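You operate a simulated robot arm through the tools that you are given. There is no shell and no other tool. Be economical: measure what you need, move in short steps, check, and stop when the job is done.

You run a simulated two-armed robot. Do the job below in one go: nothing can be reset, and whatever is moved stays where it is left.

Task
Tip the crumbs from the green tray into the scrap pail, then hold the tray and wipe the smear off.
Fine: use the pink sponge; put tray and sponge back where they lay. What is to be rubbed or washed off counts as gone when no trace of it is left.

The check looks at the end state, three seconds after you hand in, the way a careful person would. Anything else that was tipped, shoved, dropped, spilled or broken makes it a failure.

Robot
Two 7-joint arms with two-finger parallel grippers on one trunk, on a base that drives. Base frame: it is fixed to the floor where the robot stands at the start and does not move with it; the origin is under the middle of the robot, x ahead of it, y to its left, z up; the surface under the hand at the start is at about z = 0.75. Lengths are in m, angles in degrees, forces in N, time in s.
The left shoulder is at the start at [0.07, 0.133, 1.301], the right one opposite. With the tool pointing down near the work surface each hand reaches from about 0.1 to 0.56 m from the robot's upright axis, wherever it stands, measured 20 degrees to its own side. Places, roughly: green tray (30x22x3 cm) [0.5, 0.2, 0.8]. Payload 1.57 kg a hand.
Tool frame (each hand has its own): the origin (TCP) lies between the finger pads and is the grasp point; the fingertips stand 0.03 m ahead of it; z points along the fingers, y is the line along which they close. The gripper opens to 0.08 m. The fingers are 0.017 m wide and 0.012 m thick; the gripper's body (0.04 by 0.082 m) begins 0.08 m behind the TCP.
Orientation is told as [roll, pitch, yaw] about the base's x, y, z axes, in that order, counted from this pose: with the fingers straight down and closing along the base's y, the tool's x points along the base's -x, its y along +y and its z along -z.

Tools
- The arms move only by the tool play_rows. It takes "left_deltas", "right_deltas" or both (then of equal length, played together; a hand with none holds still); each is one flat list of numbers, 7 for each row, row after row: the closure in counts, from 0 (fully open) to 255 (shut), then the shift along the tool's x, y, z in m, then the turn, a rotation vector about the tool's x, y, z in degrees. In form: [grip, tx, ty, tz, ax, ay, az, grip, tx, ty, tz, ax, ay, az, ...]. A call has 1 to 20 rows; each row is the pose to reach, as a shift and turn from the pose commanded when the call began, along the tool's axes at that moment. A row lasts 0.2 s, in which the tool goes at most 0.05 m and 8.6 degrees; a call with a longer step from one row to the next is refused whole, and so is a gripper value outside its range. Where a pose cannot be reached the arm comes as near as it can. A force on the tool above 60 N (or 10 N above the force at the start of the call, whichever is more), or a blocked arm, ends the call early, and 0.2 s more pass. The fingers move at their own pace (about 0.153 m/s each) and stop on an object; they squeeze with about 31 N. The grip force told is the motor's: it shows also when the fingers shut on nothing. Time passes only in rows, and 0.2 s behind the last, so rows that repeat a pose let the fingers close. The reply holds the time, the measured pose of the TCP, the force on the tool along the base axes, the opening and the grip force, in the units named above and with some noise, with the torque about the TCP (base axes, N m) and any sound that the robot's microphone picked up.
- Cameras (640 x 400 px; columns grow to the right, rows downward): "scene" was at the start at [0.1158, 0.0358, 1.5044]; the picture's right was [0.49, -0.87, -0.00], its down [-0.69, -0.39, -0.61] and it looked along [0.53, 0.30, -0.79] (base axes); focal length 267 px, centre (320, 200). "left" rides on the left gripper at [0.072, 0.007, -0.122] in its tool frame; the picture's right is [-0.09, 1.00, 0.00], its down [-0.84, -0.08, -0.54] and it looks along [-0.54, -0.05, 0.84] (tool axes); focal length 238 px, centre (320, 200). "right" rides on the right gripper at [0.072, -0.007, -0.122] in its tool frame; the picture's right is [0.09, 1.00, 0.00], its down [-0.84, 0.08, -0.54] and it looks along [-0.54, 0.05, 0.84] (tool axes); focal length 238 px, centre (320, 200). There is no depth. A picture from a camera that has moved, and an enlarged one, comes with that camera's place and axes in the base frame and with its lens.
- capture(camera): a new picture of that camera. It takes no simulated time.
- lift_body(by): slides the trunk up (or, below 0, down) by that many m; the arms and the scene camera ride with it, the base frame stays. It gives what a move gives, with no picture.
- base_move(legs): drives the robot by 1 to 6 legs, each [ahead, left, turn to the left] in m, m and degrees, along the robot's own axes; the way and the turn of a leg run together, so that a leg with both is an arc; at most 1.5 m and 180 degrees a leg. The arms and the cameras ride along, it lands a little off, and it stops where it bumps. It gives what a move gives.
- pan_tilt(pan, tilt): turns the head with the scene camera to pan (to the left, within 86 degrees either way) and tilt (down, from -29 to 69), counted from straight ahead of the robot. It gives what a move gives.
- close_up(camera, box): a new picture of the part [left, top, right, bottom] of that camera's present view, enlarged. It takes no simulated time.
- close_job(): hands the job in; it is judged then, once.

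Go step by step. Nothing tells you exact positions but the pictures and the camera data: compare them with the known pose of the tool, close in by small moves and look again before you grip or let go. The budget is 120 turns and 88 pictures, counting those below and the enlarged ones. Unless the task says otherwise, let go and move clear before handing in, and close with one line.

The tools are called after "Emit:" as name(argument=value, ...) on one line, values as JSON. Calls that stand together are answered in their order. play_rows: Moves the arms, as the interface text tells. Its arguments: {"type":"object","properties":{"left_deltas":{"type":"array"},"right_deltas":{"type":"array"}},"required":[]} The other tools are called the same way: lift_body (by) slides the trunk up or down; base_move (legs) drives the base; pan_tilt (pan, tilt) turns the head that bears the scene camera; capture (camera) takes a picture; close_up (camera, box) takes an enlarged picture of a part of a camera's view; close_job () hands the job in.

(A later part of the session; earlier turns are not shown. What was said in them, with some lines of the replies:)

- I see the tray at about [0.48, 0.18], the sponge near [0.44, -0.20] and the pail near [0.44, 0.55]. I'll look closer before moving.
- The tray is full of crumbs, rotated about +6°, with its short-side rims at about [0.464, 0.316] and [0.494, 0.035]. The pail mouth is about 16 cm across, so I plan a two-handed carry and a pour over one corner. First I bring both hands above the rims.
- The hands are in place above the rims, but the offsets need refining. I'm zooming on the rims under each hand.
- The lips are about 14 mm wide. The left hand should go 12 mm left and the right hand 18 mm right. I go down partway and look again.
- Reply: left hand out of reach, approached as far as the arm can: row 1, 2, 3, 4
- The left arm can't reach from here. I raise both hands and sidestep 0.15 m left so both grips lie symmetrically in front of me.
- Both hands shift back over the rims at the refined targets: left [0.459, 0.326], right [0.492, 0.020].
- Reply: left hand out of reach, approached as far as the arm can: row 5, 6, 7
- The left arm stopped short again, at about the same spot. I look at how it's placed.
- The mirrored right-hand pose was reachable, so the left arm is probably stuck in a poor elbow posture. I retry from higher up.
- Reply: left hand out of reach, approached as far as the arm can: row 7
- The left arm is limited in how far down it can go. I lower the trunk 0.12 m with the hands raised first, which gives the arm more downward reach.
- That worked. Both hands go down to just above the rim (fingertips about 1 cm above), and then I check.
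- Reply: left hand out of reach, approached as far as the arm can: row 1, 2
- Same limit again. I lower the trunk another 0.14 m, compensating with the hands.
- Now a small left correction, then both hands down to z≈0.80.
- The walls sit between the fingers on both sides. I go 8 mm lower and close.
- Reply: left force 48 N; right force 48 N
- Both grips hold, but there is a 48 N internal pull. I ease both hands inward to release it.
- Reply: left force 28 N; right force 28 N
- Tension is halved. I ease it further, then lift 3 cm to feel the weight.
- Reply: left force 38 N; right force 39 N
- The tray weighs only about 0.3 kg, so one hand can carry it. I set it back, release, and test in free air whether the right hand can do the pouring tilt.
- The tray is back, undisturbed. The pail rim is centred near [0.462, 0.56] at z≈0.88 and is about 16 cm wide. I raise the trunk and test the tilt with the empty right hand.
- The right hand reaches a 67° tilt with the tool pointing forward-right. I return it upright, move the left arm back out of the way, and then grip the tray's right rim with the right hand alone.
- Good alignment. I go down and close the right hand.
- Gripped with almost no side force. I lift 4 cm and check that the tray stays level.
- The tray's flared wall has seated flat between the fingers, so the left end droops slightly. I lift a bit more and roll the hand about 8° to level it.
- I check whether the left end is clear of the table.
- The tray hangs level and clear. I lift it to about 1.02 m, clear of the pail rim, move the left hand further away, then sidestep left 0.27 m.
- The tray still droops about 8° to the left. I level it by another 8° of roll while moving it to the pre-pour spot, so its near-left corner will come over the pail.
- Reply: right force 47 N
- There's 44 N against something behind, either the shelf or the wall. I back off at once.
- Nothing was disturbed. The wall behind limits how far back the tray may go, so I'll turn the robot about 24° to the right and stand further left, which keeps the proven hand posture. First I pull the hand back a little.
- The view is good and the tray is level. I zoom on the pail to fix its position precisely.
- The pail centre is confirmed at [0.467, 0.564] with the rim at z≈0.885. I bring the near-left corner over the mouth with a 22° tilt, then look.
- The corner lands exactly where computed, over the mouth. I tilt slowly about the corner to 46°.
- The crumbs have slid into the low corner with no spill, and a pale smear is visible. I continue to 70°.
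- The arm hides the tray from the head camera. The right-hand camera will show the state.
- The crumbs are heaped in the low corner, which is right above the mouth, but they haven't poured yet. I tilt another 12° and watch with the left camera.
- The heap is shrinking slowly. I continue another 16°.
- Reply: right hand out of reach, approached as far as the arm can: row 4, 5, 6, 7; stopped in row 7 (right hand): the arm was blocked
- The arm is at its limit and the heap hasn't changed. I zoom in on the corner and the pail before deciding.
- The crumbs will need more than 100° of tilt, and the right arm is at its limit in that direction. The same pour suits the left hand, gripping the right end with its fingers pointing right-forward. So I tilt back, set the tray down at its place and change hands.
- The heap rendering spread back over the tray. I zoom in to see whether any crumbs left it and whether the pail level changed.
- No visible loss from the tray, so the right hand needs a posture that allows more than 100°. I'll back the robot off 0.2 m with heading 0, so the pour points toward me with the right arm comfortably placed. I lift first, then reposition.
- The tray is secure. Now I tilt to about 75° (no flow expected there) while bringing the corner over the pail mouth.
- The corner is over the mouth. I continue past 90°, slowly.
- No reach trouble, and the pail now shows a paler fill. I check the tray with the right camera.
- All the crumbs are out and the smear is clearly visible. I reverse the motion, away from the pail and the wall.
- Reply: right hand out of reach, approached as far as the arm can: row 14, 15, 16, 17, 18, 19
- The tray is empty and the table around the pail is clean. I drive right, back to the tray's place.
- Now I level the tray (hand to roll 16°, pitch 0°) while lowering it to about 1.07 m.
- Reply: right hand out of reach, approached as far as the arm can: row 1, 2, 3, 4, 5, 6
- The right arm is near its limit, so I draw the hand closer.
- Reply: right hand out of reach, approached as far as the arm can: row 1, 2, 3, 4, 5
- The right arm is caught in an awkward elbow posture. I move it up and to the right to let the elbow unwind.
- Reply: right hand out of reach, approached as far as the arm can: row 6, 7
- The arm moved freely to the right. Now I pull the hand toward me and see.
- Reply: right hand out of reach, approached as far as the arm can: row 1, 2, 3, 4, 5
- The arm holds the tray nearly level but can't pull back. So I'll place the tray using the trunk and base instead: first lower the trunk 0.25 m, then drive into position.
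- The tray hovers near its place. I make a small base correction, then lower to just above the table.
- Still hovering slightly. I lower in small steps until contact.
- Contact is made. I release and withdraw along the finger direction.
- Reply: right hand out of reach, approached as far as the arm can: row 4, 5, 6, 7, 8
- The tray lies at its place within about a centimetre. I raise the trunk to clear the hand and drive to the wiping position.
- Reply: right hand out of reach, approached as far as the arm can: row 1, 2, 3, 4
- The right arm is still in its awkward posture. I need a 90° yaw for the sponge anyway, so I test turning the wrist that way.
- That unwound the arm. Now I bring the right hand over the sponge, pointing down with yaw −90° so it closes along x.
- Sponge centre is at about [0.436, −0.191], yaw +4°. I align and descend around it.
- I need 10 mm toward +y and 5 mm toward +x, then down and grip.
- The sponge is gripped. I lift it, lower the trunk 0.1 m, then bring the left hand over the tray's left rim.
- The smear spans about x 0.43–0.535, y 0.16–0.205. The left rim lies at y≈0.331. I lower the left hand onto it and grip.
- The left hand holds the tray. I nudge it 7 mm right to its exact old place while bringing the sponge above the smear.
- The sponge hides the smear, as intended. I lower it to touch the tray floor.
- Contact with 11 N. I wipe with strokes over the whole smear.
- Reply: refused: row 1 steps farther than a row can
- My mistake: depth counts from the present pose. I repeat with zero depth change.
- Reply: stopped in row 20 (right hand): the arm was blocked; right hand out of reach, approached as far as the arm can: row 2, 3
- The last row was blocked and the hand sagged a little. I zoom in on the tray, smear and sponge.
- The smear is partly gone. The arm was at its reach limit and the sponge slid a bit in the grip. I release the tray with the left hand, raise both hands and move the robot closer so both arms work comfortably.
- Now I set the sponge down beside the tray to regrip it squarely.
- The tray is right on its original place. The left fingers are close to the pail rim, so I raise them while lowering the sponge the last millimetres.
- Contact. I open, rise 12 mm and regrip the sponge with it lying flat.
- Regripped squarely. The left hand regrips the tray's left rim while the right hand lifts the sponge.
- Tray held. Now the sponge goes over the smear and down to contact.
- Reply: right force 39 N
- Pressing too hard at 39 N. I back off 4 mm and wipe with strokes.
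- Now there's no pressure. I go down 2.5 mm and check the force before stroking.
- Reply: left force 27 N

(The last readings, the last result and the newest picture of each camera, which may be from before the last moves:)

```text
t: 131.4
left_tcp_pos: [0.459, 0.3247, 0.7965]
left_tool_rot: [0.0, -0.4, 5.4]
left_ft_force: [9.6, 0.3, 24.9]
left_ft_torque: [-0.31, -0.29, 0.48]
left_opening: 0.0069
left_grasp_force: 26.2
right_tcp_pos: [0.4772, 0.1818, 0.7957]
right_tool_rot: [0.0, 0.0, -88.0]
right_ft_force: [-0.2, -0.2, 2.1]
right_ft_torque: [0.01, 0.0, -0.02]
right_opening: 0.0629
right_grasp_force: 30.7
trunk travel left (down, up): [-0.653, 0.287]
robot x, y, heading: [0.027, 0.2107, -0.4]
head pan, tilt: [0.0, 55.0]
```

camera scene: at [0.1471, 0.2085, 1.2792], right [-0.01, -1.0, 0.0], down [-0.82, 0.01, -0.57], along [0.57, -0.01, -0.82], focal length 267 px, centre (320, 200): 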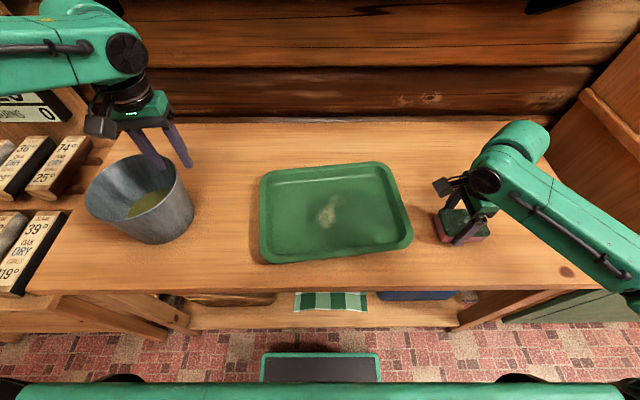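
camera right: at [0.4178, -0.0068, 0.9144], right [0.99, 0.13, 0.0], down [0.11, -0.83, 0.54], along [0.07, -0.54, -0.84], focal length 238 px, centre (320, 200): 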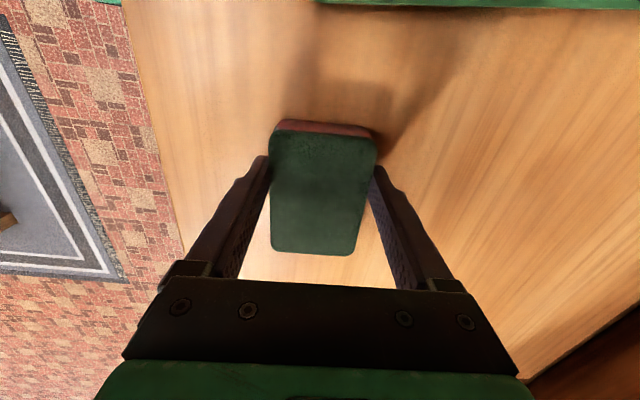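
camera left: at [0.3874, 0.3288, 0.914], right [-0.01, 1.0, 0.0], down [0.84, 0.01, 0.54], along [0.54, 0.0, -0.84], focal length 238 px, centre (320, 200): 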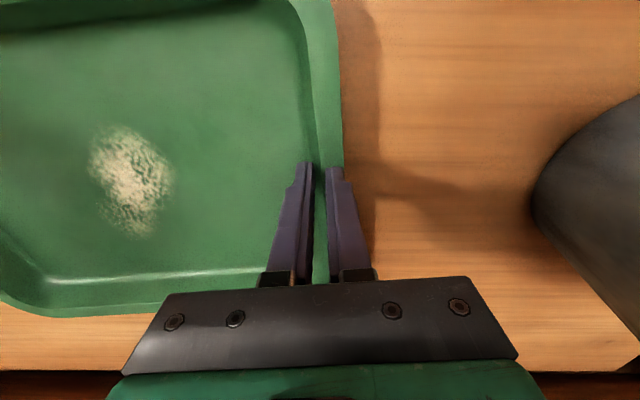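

Light contact of 2 N on the sponge, but the left hand has built up 25 N downward. I relieve it slightly and start the strokes 1 mm deeper.

Emit:
play_rows(left_deltas=[255, -0.001, 0, -0.002, 0, 0, 0, 255, -0.0015, 0, -0.004, 0, 0, 0, 255, -0.0015, 0, -0.004, 0, 0, 0, 255, -0.0015, 0, -0.004, 0, 0, 0, 255, -0.0015, 0, -0.004, 0, 0, 0, 255, -0.0015, 0, -0.004, 0, 0, 0, 255, -0.0015, 0, -0.004, 0, 0, 0, 255, -0.0015, 0, -0.004, 0, 0, 0], right_deltas=[255, 0, 0, 0.0005, 0, 0, 0, 255, 0, 0, 0.001, 0, 0, 0, 255, 0, 0.015, 0.001, 0, 0, 0, 255, 0, 0.03, 0.001, 0, 0, 0, 255, 0, 0.015, 0.001, 0, 0, 0, 255, 0, 0, 0.001, 0, 0, 0, 255, 0, -0.015, 0.001, 0, 0, 0, 255, 0, -0.03, 0.001, 0, 0, 0])

```text
t: 133.2
left_tcp_pos: [0.4594, 0.3272, 0.7984]
left_tool_rot: [0.2, 0.0, 5.5]
left_ft_force: [-1.8, -0.4, -0.7]
left_ft_torque: [-0.39, 0.36, 0.2]
left_opening: 0.0055
left_grasp_force: 25.7
right_tcp_pos: [0.4469, 0.1817, 0.7953]
right_tool_rot: [-0.1, 0.0, -88.0]
right_ft_force: [2.5, -0.7, 4.5]
right_ft_torque: [0.02, -0.14, -0.02]
right_opening: 0.063
right_grasp_force: 30.9
trunk travel left (down, up): [-0.653, 0.287]
robot x, y, heading: [0.0225, 0.2077, -0.4]
head pan, tilt: [0.0, 55.0]
```

Good light rubbing contact. I continue with a fuller set of strokes.

Emit:
play_rows(right_deltas=[255, 0, 0.02, 0.001, 0, 0, 0, 255, 0, 0.04, 0.001, 0, 0, 0, 255, 0, 0.06, 0.001, 0, 0, 0, 255, 0.012, 0.06, 0.001, 0, 0, 0, 255, 0.012, 0.04, 0.001, 0, 0, 0, 255, 0.012, 0.02, 0.001, 0, 0, 0, 255, 0.012, 0, 0.001, 0, 0, 0, 255, 0.012, 0.02, 0.001, 0, 0, 0, 255, 0.012, 0.04, 0.001, 0, 0, 0, 255, 0.012, 0.06, 0.001, 0, 0, 0, 255, -0.012, 0.06, 0.001, 0, 0, 0, 255, -0.012, 0.04, 0.001, 0, 0, 0, 255, -0.012, 0.02, 0.001, 0, 0, 0, 255, -0.012, 0, 0.001, 0, 0, 0, 255, -0.012, 0.02, 0.001, 0, 0, 0, 255, -0.012, 0.04, 0.001, 0, 0, 0, 255, -0.012, 0.06, 0.001, 0, 0, 0, 255, 0, 0.04, 0.001, 0, 0, 0, 255, 0, 0.02, 0.001, 0, 0, 0, 255, 0, 0.03, 0.001, 0, 0, 0])

Emit:
play_rows(right_deltas=[255, 0, 0, -0.03, 0, 0, 0, 255, -0.02, 0, -0.06, 0, 0, 0, 255, -0.06, -0.01, -0.06, 0, 0, 0, 255, -0.1, -0.02, -0.06, 0, 0, 0, 255, -0.14, -0.03, -0.06, 0, 0, 0, 255, -0.18, -0.04, -0.06, 0, 0, 0])

Emit:
close_up(camera="scene", box=[220, 130, 460, 280])

```text
t: 137.4
left_tcp_pos: [0.4574, 0.3255, 0.7994]
left_tool_rot: [0.0, -0.2, 5.4]
left_ft_force: [4.4, -0.2, 16.1]
left_ft_torque: [-0.22, -0.51, 0.57]
left_opening: 0.0079
left_grasp_force: 26.5
right_tcp_pos: [0.4745, 0.1825, 0.7943]
right_tool_rot: [0.0, 0.0, -87.9]
right_ft_force: [-6.6, 0.8, 8.1]
right_ft_torque: [-0.03, 0.22, -0.07]
right_opening: 0.063
right_grasp_force: 30.8
trunk travel left (down, up): [-0.653, 0.287]
robot x, y, heading: [0.0259, 0.21, -0.9]
head pan, tilt: [0.0, 55.0]
```

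```text
t: 138.8
left_tcp_pos: [0.458, 0.3251, 0.8008]
left_tool_rot: [0.1, -0.3, 5.6]
left_ft_force: [0.8, 0.9, 23.4]
left_ft_torque: [-0.12, -0.5, 0.58]
left_opening: 0.008
left_grasp_force: 27.3
right_tcp_pos: [0.4442, 0.0003, 0.8545]
right_tool_rot: [0.0, 0.0, -87.8]
right_ft_force: [0.0, -0.6, 0.5]
right_ft_torque: [0.0, -0.04, 0.01]
right_opening: 0.0628
right_grasp_force: 31.0
trunk travel left (down, up): [-0.653, 0.287]
robot x, y, heading: [0.0269, 0.2092, -0.6]
head pan, tilt: [0.0, 55.0]
```

```text
2.67 times, centred on (340, 205) of scene
camera zoom: at [0.1437, 0.207, 1.2796], right [-0.01, -1.0, 0.0], down [-0.82, 0.01, -0.58], along [0.58, -0.01, -0.82], focal length 712 px, centre (267, 187)
```

zoom: 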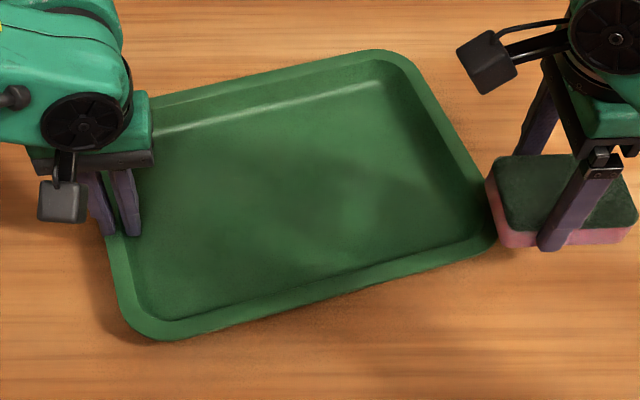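

The smear is gone, but the tray rotated to about 14° during the rubbing. I release the left hand, regrip aligned with the wall (yaw 14.5° at [0.478, 0.328]), then turn it back.

Emit:
play_rows(left_deltas=[180, 0, 0, 0, 0, 0, 0, 128, 0, 0, 0, 0, 0, 0, 128, 0, 0, 0, 0, 0, 0, 128, -0.007, 0, 0, 0, 0, -3, 128, -0.014, 0.001, 0, 0, 0, -6, 128, -0.02, 0.001, 0, 0, 0, -9, 128, -0.02, 0.001, 0, 0, 0, -9, 170, -0.02, 0.001, 0, 0, 0, -9, 210, -0.02, 0.001, 0, 0, 0, -9, 255, -0.02, 0.001, 0, 0, 0, -9, 255, -0.02, 0.001, 0, 0, 0, -9], right_deltas=[255, -0.02, 0, -0.01, 0, 0, 0, 255, -0.04, 0, -0.02, 0, 0, 0, 255, -0.06, 0, -0.03, 0, 0, 0, 255, -0.07, 0, -0.03, 0, 0, 0, 255, -0.07, 0, -0.03, 0, 0, 0, 255, -0.07, 0, -0.03, 0, 0, 0, 255, -0.07, 0, -0.03, 0, 0, 0, 255, -0.07, 0, -0.03, 0, 0, 0, 255, -0.07, 0, -0.03, 0, 0, 0, 255, -0.07, 0, -0.03, 0, 0, 0, 255, -0.07, 0, -0.03, 0, 0, 0])

Emit:
capture(camera="left")

```text
t: 141.2
left_tcp_pos: [0.4794, 0.3297, 0.7988]
left_tool_rot: [0.0, 0.0, 14.6]
left_ft_force: [0.5, 0.2, 1.1]
left_ft_torque: [-0.39, 0.13, 0.34]
left_opening: 0.0055
left_grasp_force: 24.9
right_tcp_pos: [0.4481, -0.0683, 0.8824]
right_tool_rot: [-0.3, 0.1, -87.9]
right_ft_force: [0.0, 0.3, -0.8]
right_ft_torque: [0.0, 0.02, 0.07]
right_opening: 0.0628
right_grasp_force: 31.3
trunk travel left (down, up): [-0.653, 0.287]
robot x, y, heading: [0.0251, 0.2087, -0.4]
head pan, tilt: [0.0, 55.0]
```

```text
14 pictures are left
camera left: at [0.4103, 0.3179, 0.9192], right [-0.16, 0.99, 0.0], down [0.83, 0.13, 0.54], along [0.54, 0.09, -0.84], focal length 238 px, centre (320, 200)
```

left: 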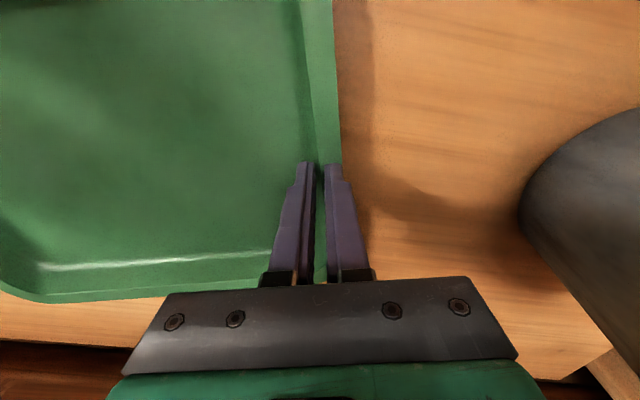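

The tray looks clean and is aligned in the grip. I rotate and slide it back to its place.

Emit:
play_rows(left_deltas=[255, 0.0035, -0.0004, 0, 0, 0, 1.8, 255, 0.007, -0.0009, 0, 0, 0, 3.6, 255, 0.0105, -0.0013, 0, 0, 0, 5.4, 255, 0.014, -0.0018, 0, 0, 0, 7.2, 255, 0.0175, -0.0022, 0, 0, 0, 9, 255, 0.0175, -0.0022, 0, 0, 0, 9])

Emit:
close_up(camera="scene", box=[220, 130, 460, 280])

```text
t: 142.6
left_tcp_pos: [0.4623, 0.3217, 0.7982]
left_tool_rot: [0.2, -0.1, 5.3]
left_ft_force: [1.5, 1.5, 5.1]
left_ft_torque: [-0.33, 0.03, 0.33]
left_opening: 0.0055
left_grasp_force: 25.5
right_tcp_pos: [0.4479, -0.0669, 0.8827]
right_tool_rot: [-0.2, 0.0, -87.8]
right_ft_force: [0.9, -0.2, -0.6]
right_ft_torque: [-0.02, 0.0, 0.02]
right_opening: 0.0628
right_grasp_force: 31.3
trunk travel left (down, up): [-0.653, 0.287]
robot x, y, heading: [0.0233, 0.2115, -0.7]
head pan, tilt: [0.0, 55.0]
```

```text
2.67 times, centred on (340, 205) of scene
camera zoom: at [0.1468, 0.2086, 1.2793], right [-0.01, -1.0, 0.0], down [-0.82, 0.01, -0.57], along [0.57, -0.01, -0.82], focal length 712 px, centre (267, 187)
```

zoom: 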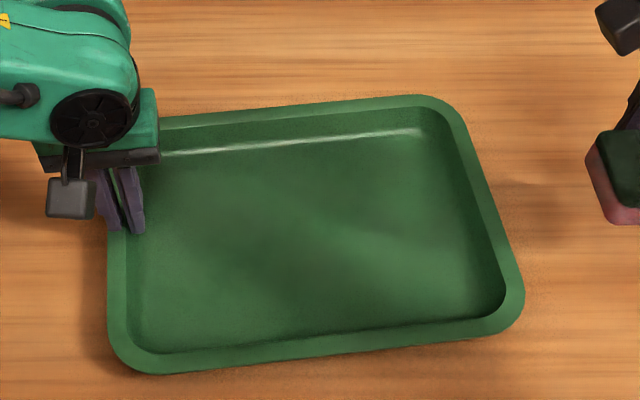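

Yaw is right again and the floor shows no trace. The tray sits about 9 mm too near me, so I slide it forward 9 mm and look through the left camera for leftovers.

Emit:
play_rows(left_deltas=[255, -0.003, 0, 0, 0, 0, 0, 255, -0.006, 0, 0, 0, 0, 0, 255, -0.009, 0, 0, 0, 0, 0, 255, -0.009, 0, 0, 0, 0, 0])

Emit:
capture(camera="left")

Emit:
close_up(camera="scene", box=[260, 170, 420, 270])

```text
t: 143.6
left_tcp_pos: [0.4723, 0.3237, 0.7975]
left_tool_rot: [0.1, 0.1, 5.4]
left_ft_force: [-1.2, -0.7, 1.8]
left_ft_torque: [-0.32, 0.07, -0.29]
left_opening: 0.0053
left_grasp_force: 25.7
right_tcp_pos: [0.4477, -0.068, 0.8832]
right_tool_rot: [-0.1, 0.0, -87.9]
right_ft_force: [0.6, -0.4, 0.1]
right_ft_torque: [0.0, 0.0, 0.01]
right_opening: 0.063
right_grasp_force: 30.7
trunk travel left (down, up): [-0.653, 0.287]
robot x, y, heading: [0.0243, 0.2098, -0.6]
head pan, tilt: [0.0, 55.0]
```

```text
12 pictures are left
camera left: at [0.4013, 0.3229, 0.9192], right [0.0, 1.0, 0.0], down [0.84, 0.0, 0.54], along [0.54, 0.0, -0.84], focal length 238 px, centre (320, 200)
```

left: 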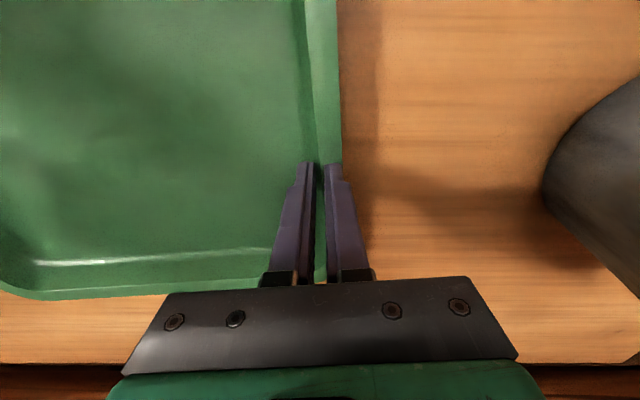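

```text
4.00 times, centred on (340, 220) of scene
camera zoom: at [0.1467, 0.2085, 1.2792], right [-0.01, -1.0, 0.0], down [-0.82, 0.01, -0.57], along [0.57, -0.01, -0.82], focal length 1068 px, centre (240, 120)
```

zoom: 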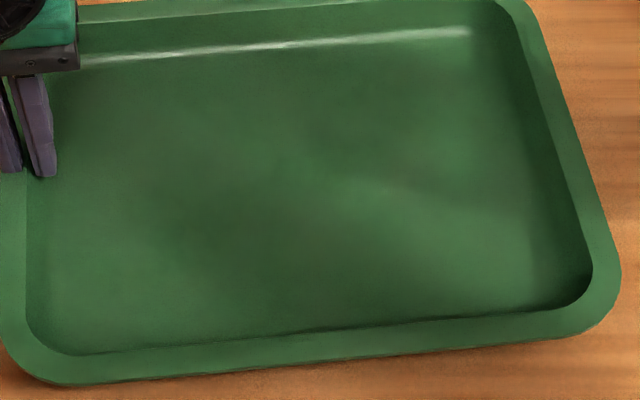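

The tray is clean and back in place. I release it and raise the left hand, then drive right 0.1 m to return the sponge.

Emit:
play_rows(left_deltas=[200, 0, 0, 0, 0, 0, 0, 150, 0, 0, 0, 0, 0, 0, 128, 0, 0, 0, 0, 0, 0, 128, 0, 0, 0, 0, 0, 0, 128, 0, 0, -0.02, 0, 0, 0, 128, 0, 0, -0.06, 0, 0, 0, 128, 0, 0, -0.1, 0, 0, 0, 128, 0.02, 0, -0.14, 0, 0, 0, 128, 0.05, 0, -0.16, 0, 0, 0])

Emit:
base_move(legs=[[0, -0.1, 0.6]])

Emit:
capture(camera="scene")

```text
t: 145.6
left_tcp_pos: [0.4201, 0.3178, 0.9576]
left_tool_rot: [0.0, -0.1, 5.4]
left_ft_force: [0.3, -0.7, 0.1]
left_ft_torque: [-0.01, -0.02, -0.06]
left_opening: 0.0398
left_grasp_force: 0.1
right_tcp_pos: [0.4469, -0.0695, 0.8833]
right_tool_rot: [-0.1, 0.0, -87.9]
right_ft_force: [0.5, 0.4, 0.3]
right_ft_torque: [0.01, 0.01, 0.01]
right_opening: 0.063
right_grasp_force: 30.1
trunk travel left (down, up): [-0.653, 0.287]
robot x, y, heading: [0.0253, 0.2107, -0.3]
head pan, tilt: [0.0, 55.0]
```

```text
t: 146.7
left_tcp_pos: [0.4197, 0.2245, 0.9561]
left_tool_rot: [0.1, 0.1, 6.2]
left_ft_force: [-0.3, -0.2, -0.2]
left_ft_torque: [-0.01, -0.02, -0.01]
left_opening: 0.0401
left_grasp_force: 0.0
right_tcp_pos: [0.4515, -0.1616, 0.8828]
right_tool_rot: [-0.1, 0.0, -87.2]
right_ft_force: [-0.3, -0.6, 0.2]
right_ft_torque: [0.05, 0.0, -0.01]
right_opening: 0.0629
right_grasp_force: 31.1
trunk travel left (down, up): [-0.653, 0.287]
robot x, y, heading: [0.0271, 0.1152, 0.1]
head pan, tilt: [0.0, 55.0]
```

```text
10 pictures are left
camera scene: at [0.1465, 0.1115, 1.2792], right [0.0, -1.0, 0.0], down [-0.82, 0.0, -0.57], along [0.57, 0.0, -0.82], focal length 267 px, centre (320, 200)
```

scene: 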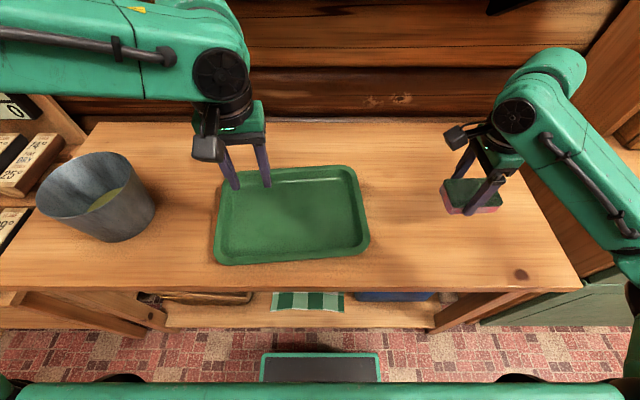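

Tray placement checks out within a few millimetres. Now the sponge goes back to its old spot, [0.4365, −0.18] for the hand.

Emit:
play_rows(right_deltas=[255, -0.009, -0.008, 0, 0, 0, 0.35, 255, -0.0173, -0.0159, 0.02, 0, 0, 0.7, 255, -0.0173, -0.0159, 0.05, 0, 0, 0.7, 255, -0.0173, -0.0159, 0.075, 0, 0, 0.7, 255, -0.0173, -0.0159, 0.085, 0, 0, 0.7, 255, -0.0173, -0.0159, 0.088, 0, 0, 0.7, 255, -0.0173, -0.0159, 0.09, 0, 0, 0.7], left_deltas=[128, 0.02, 0.01, -0.02, 0, 0, 0, 128, 0.04, 0.02, -0.04, 0, 0, 0, 128, 0.06, 0.03, -0.06, 0, 0, 0, 128, 0.08, 0.04, -0.08, 0, 0, 0, 128, 0.1, 0.05, -0.1, 0, 0, 0, 128, 0.1, 0.05, -0.12, 0, 0, 0, 128, 0.1, 0.05, -0.14, 0, 0, 0])

```text
t: 148.3
left_tcp_pos: [0.315, 0.2604, 1.0978]
left_tool_rot: [0.2, 0.0, 6.1]
left_ft_force: [0.1, 0.2, -0.2]
left_ft_torque: [0.01, -0.01, -0.02]
left_opening: 0.0395
left_grasp_force: 0.1
right_tcp_pos: [0.4343, -0.1786, 0.7931]
right_tool_rot: [-0.2, 0.1, -87.9]
right_ft_force: [0.6, 0.7, 0.0]
right_ft_torque: [0.03, -0.01, -0.02]
right_opening: 0.0629
right_grasp_force: 30.8
trunk travel left (down, up): [-0.653, 0.287]
robot x, y, heading: [0.0214, 0.1099, 0.1]
head pan, tilt: [0.0, 55.0]
```

Emit:
play_rows(right_deltas=[255, 0, 0, 0.0015, 0, 0, 0, 255, 0, 0, 0.003, 0, 0, 0, 255, 0, 0, 0.0045, 0, 0, 0, 255, 0, 0, 0.0045, 0, 0, 0])

Emit:
capture(camera="right")

```text
t: 149.3
left_tcp_pos: [0.3145, 0.263, 1.0977]
left_tool_rot: [0.0, -0.1, 6.2]
left_ft_force: [-0.2, -0.5, -1.1]
left_ft_torque: [0.02, 0.0, -0.04]
left_opening: 0.0398
left_grasp_force: 0.1
right_tcp_pos: [0.4367, -0.1778, 0.7905]
right_tool_rot: [0.2, -0.1, -87.9]
right_ft_force: [3.9, -0.7, 16.9]
right_ft_torque: [0.02, 0.04, 0.04]
right_opening: 0.0628
right_grasp_force: 30.6
trunk travel left (down, up): [-0.653, 0.287]
robot x, y, heading: [0.0215, 0.1102, -0.1]
head pan, tilt: [0.0, 55.0]
```

```text
9 pictures are left
camera right: at [0.4257, -0.1062, 0.9113], right [0.99, 0.13, 0.0], down [0.11, -0.83, 0.54], along [0.07, -0.54, -0.84], focal length 238 px, centre (320, 200)
```

right: 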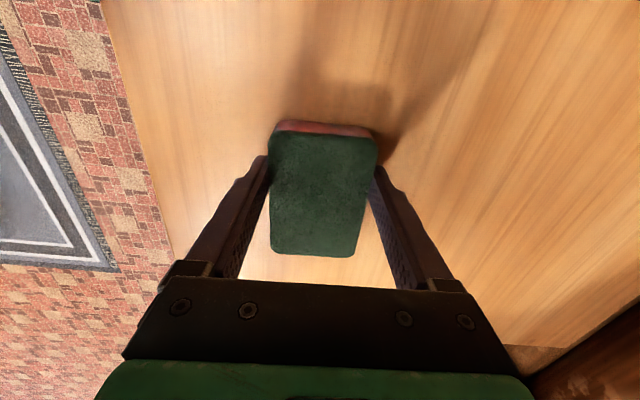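

The sponge rests firmly on the table. I ease off the pressure, open and withdraw straight up.

Emit:
play_rows(right_deltas=[255, 0, 0, -0.002, 0, 0, 0, 120, 0, 0, -0.002, 0, 0, 0, 0, 0, 0, -0.002, 0, 0, 0, 0, 0, 0, -0.002, 0, 0, 0, 0, 0, 0, -0.03, 0, 0, 0, 0, 0, 0, -0.07, 0, 0, 0, 0, 0, 0, -0.11, 0, 0, 0, 0, 0, 0, -0.15, 0, 0, 0, 0, 0, 0, -0.19, 0, 0, 0, 0, 0, 0, -0.23, 0, 0, 0, 0, -0.04, 0.0, -0.26, 0, 0, 0, 0, -0.08, -0.02, -0.26, 0, 0, 0])

Emit:
base_move(legs=[[-0.1, 0, 0]])

Emit:
capture(camera="scene")

```text
t: 151.9
left_tcp_pos: [0.3144, 0.2605, 1.0983]
left_tool_rot: [0.2, -0.1, 6.2]
left_ft_force: [0.0, 0.3, -0.2]
left_ft_torque: [0.03, -0.03, 0.0]
left_opening: 0.0398
left_grasp_force: 0.3
right_tcp_pos: [0.4163, -0.2596, 1.0498]
right_tool_rot: [-0.1, 0.2, -87.8]
right_ft_force: [-0.6, -0.5, -0.5]
right_ft_torque: [0.0, 0.0, -0.01]
right_opening: 0.08
right_grasp_force: 0.0
trunk travel left (down, up): [-0.653, 0.287]
robot x, y, heading: [0.0244, 0.1123, -0.2]
head pan, tilt: [0.0, 55.0]
```

```text
t: 153.0
left_tcp_pos: [0.2188, 0.2609, 1.0986]
left_tool_rot: [0.2, 0.0, 6.1]
left_ft_force: [-0.1, -0.5, 0.1]
left_ft_torque: [0.03, 0.02, -0.01]
left_opening: 0.0398
left_grasp_force: 0.2
right_tcp_pos: [0.3222, -0.2593, 1.0484]
right_tool_rot: [-0.2, 0.1, -87.9]
right_ft_force: [-0.7, -0.3, -0.6]
right_ft_torque: [-0.02, -0.02, -0.02]
right_opening: 0.0801
right_grasp_force: 0.1
trunk travel left (down, up): [-0.653, 0.287]
robot x, y, heading: [-0.0767, 0.112, 0.1]
head pan, tilt: [0.0, 55.0]
```

```text
8 pictures are left
camera scene: at [0.0496, 0.1108, 1.2792], right [0.0, -1.0, 0.0], down [-0.82, 0.0, -0.57], along [0.57, 0.0, -0.82], focal length 267 px, centre (320, 200)
```

scene: 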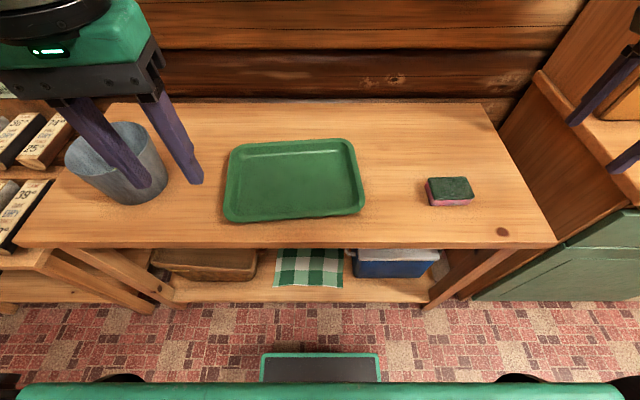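

Tray and sponge are back where they lay. One close look at the tray floor for any trace of crumbs or smear.

Emit:
close_up(camera="scene", box=[215, 130, 375, 230])

Emit:
close_up(camera="scene", box=[60, 90, 240, 240])

```text
4.00 times, centred on (295, 180) of scene
camera zoom: at [0.0496, 0.1108, 1.2792], right [0.0, -1.0, 0.0], down [-0.82, 0.0, -0.57], along [0.57, 0.0, -0.82], focal length 1068 px, centre (420, 280)
```

zoom: 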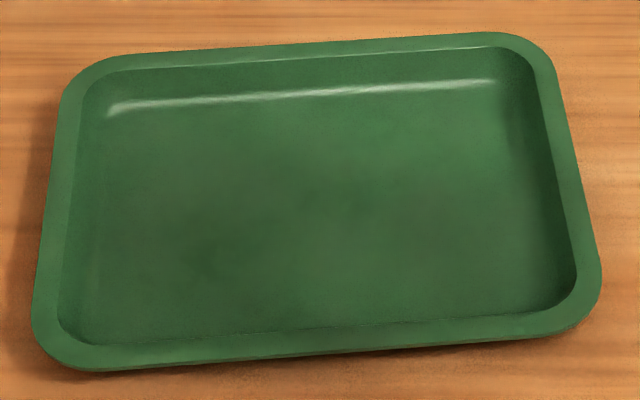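

```text
2.67 times, centred on (150, 165) of scene
camera zoom: at [0.0496, 0.1108, 1.2792], right [0.0, -1.0, 0.0], down [-0.82, 0.0, -0.57], along [0.57, 0.0, -0.82], focal length 712 px, centre (773, 293)
```

zoom: 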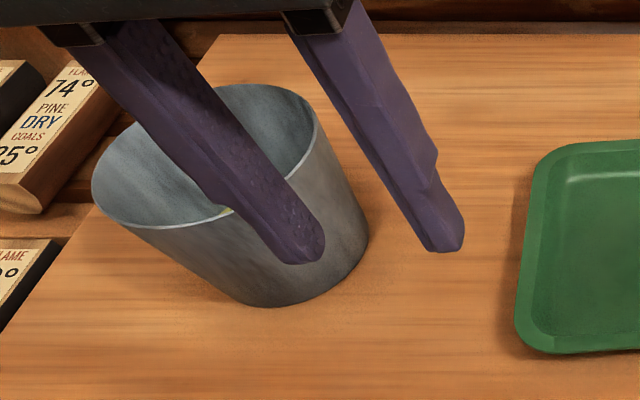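

The tray floor is spotless, the table is clean, the pail stands where it was, and both hands are clear, so I hand in.

Emit:
close_job()

```text
The job is handed in.
```

The crumbs are in the scrap pail and the smear is wiped off with no trace left. The tray and sponge are back within about a centimetre of where they lay, and I saw nothing spilled or knocked over.
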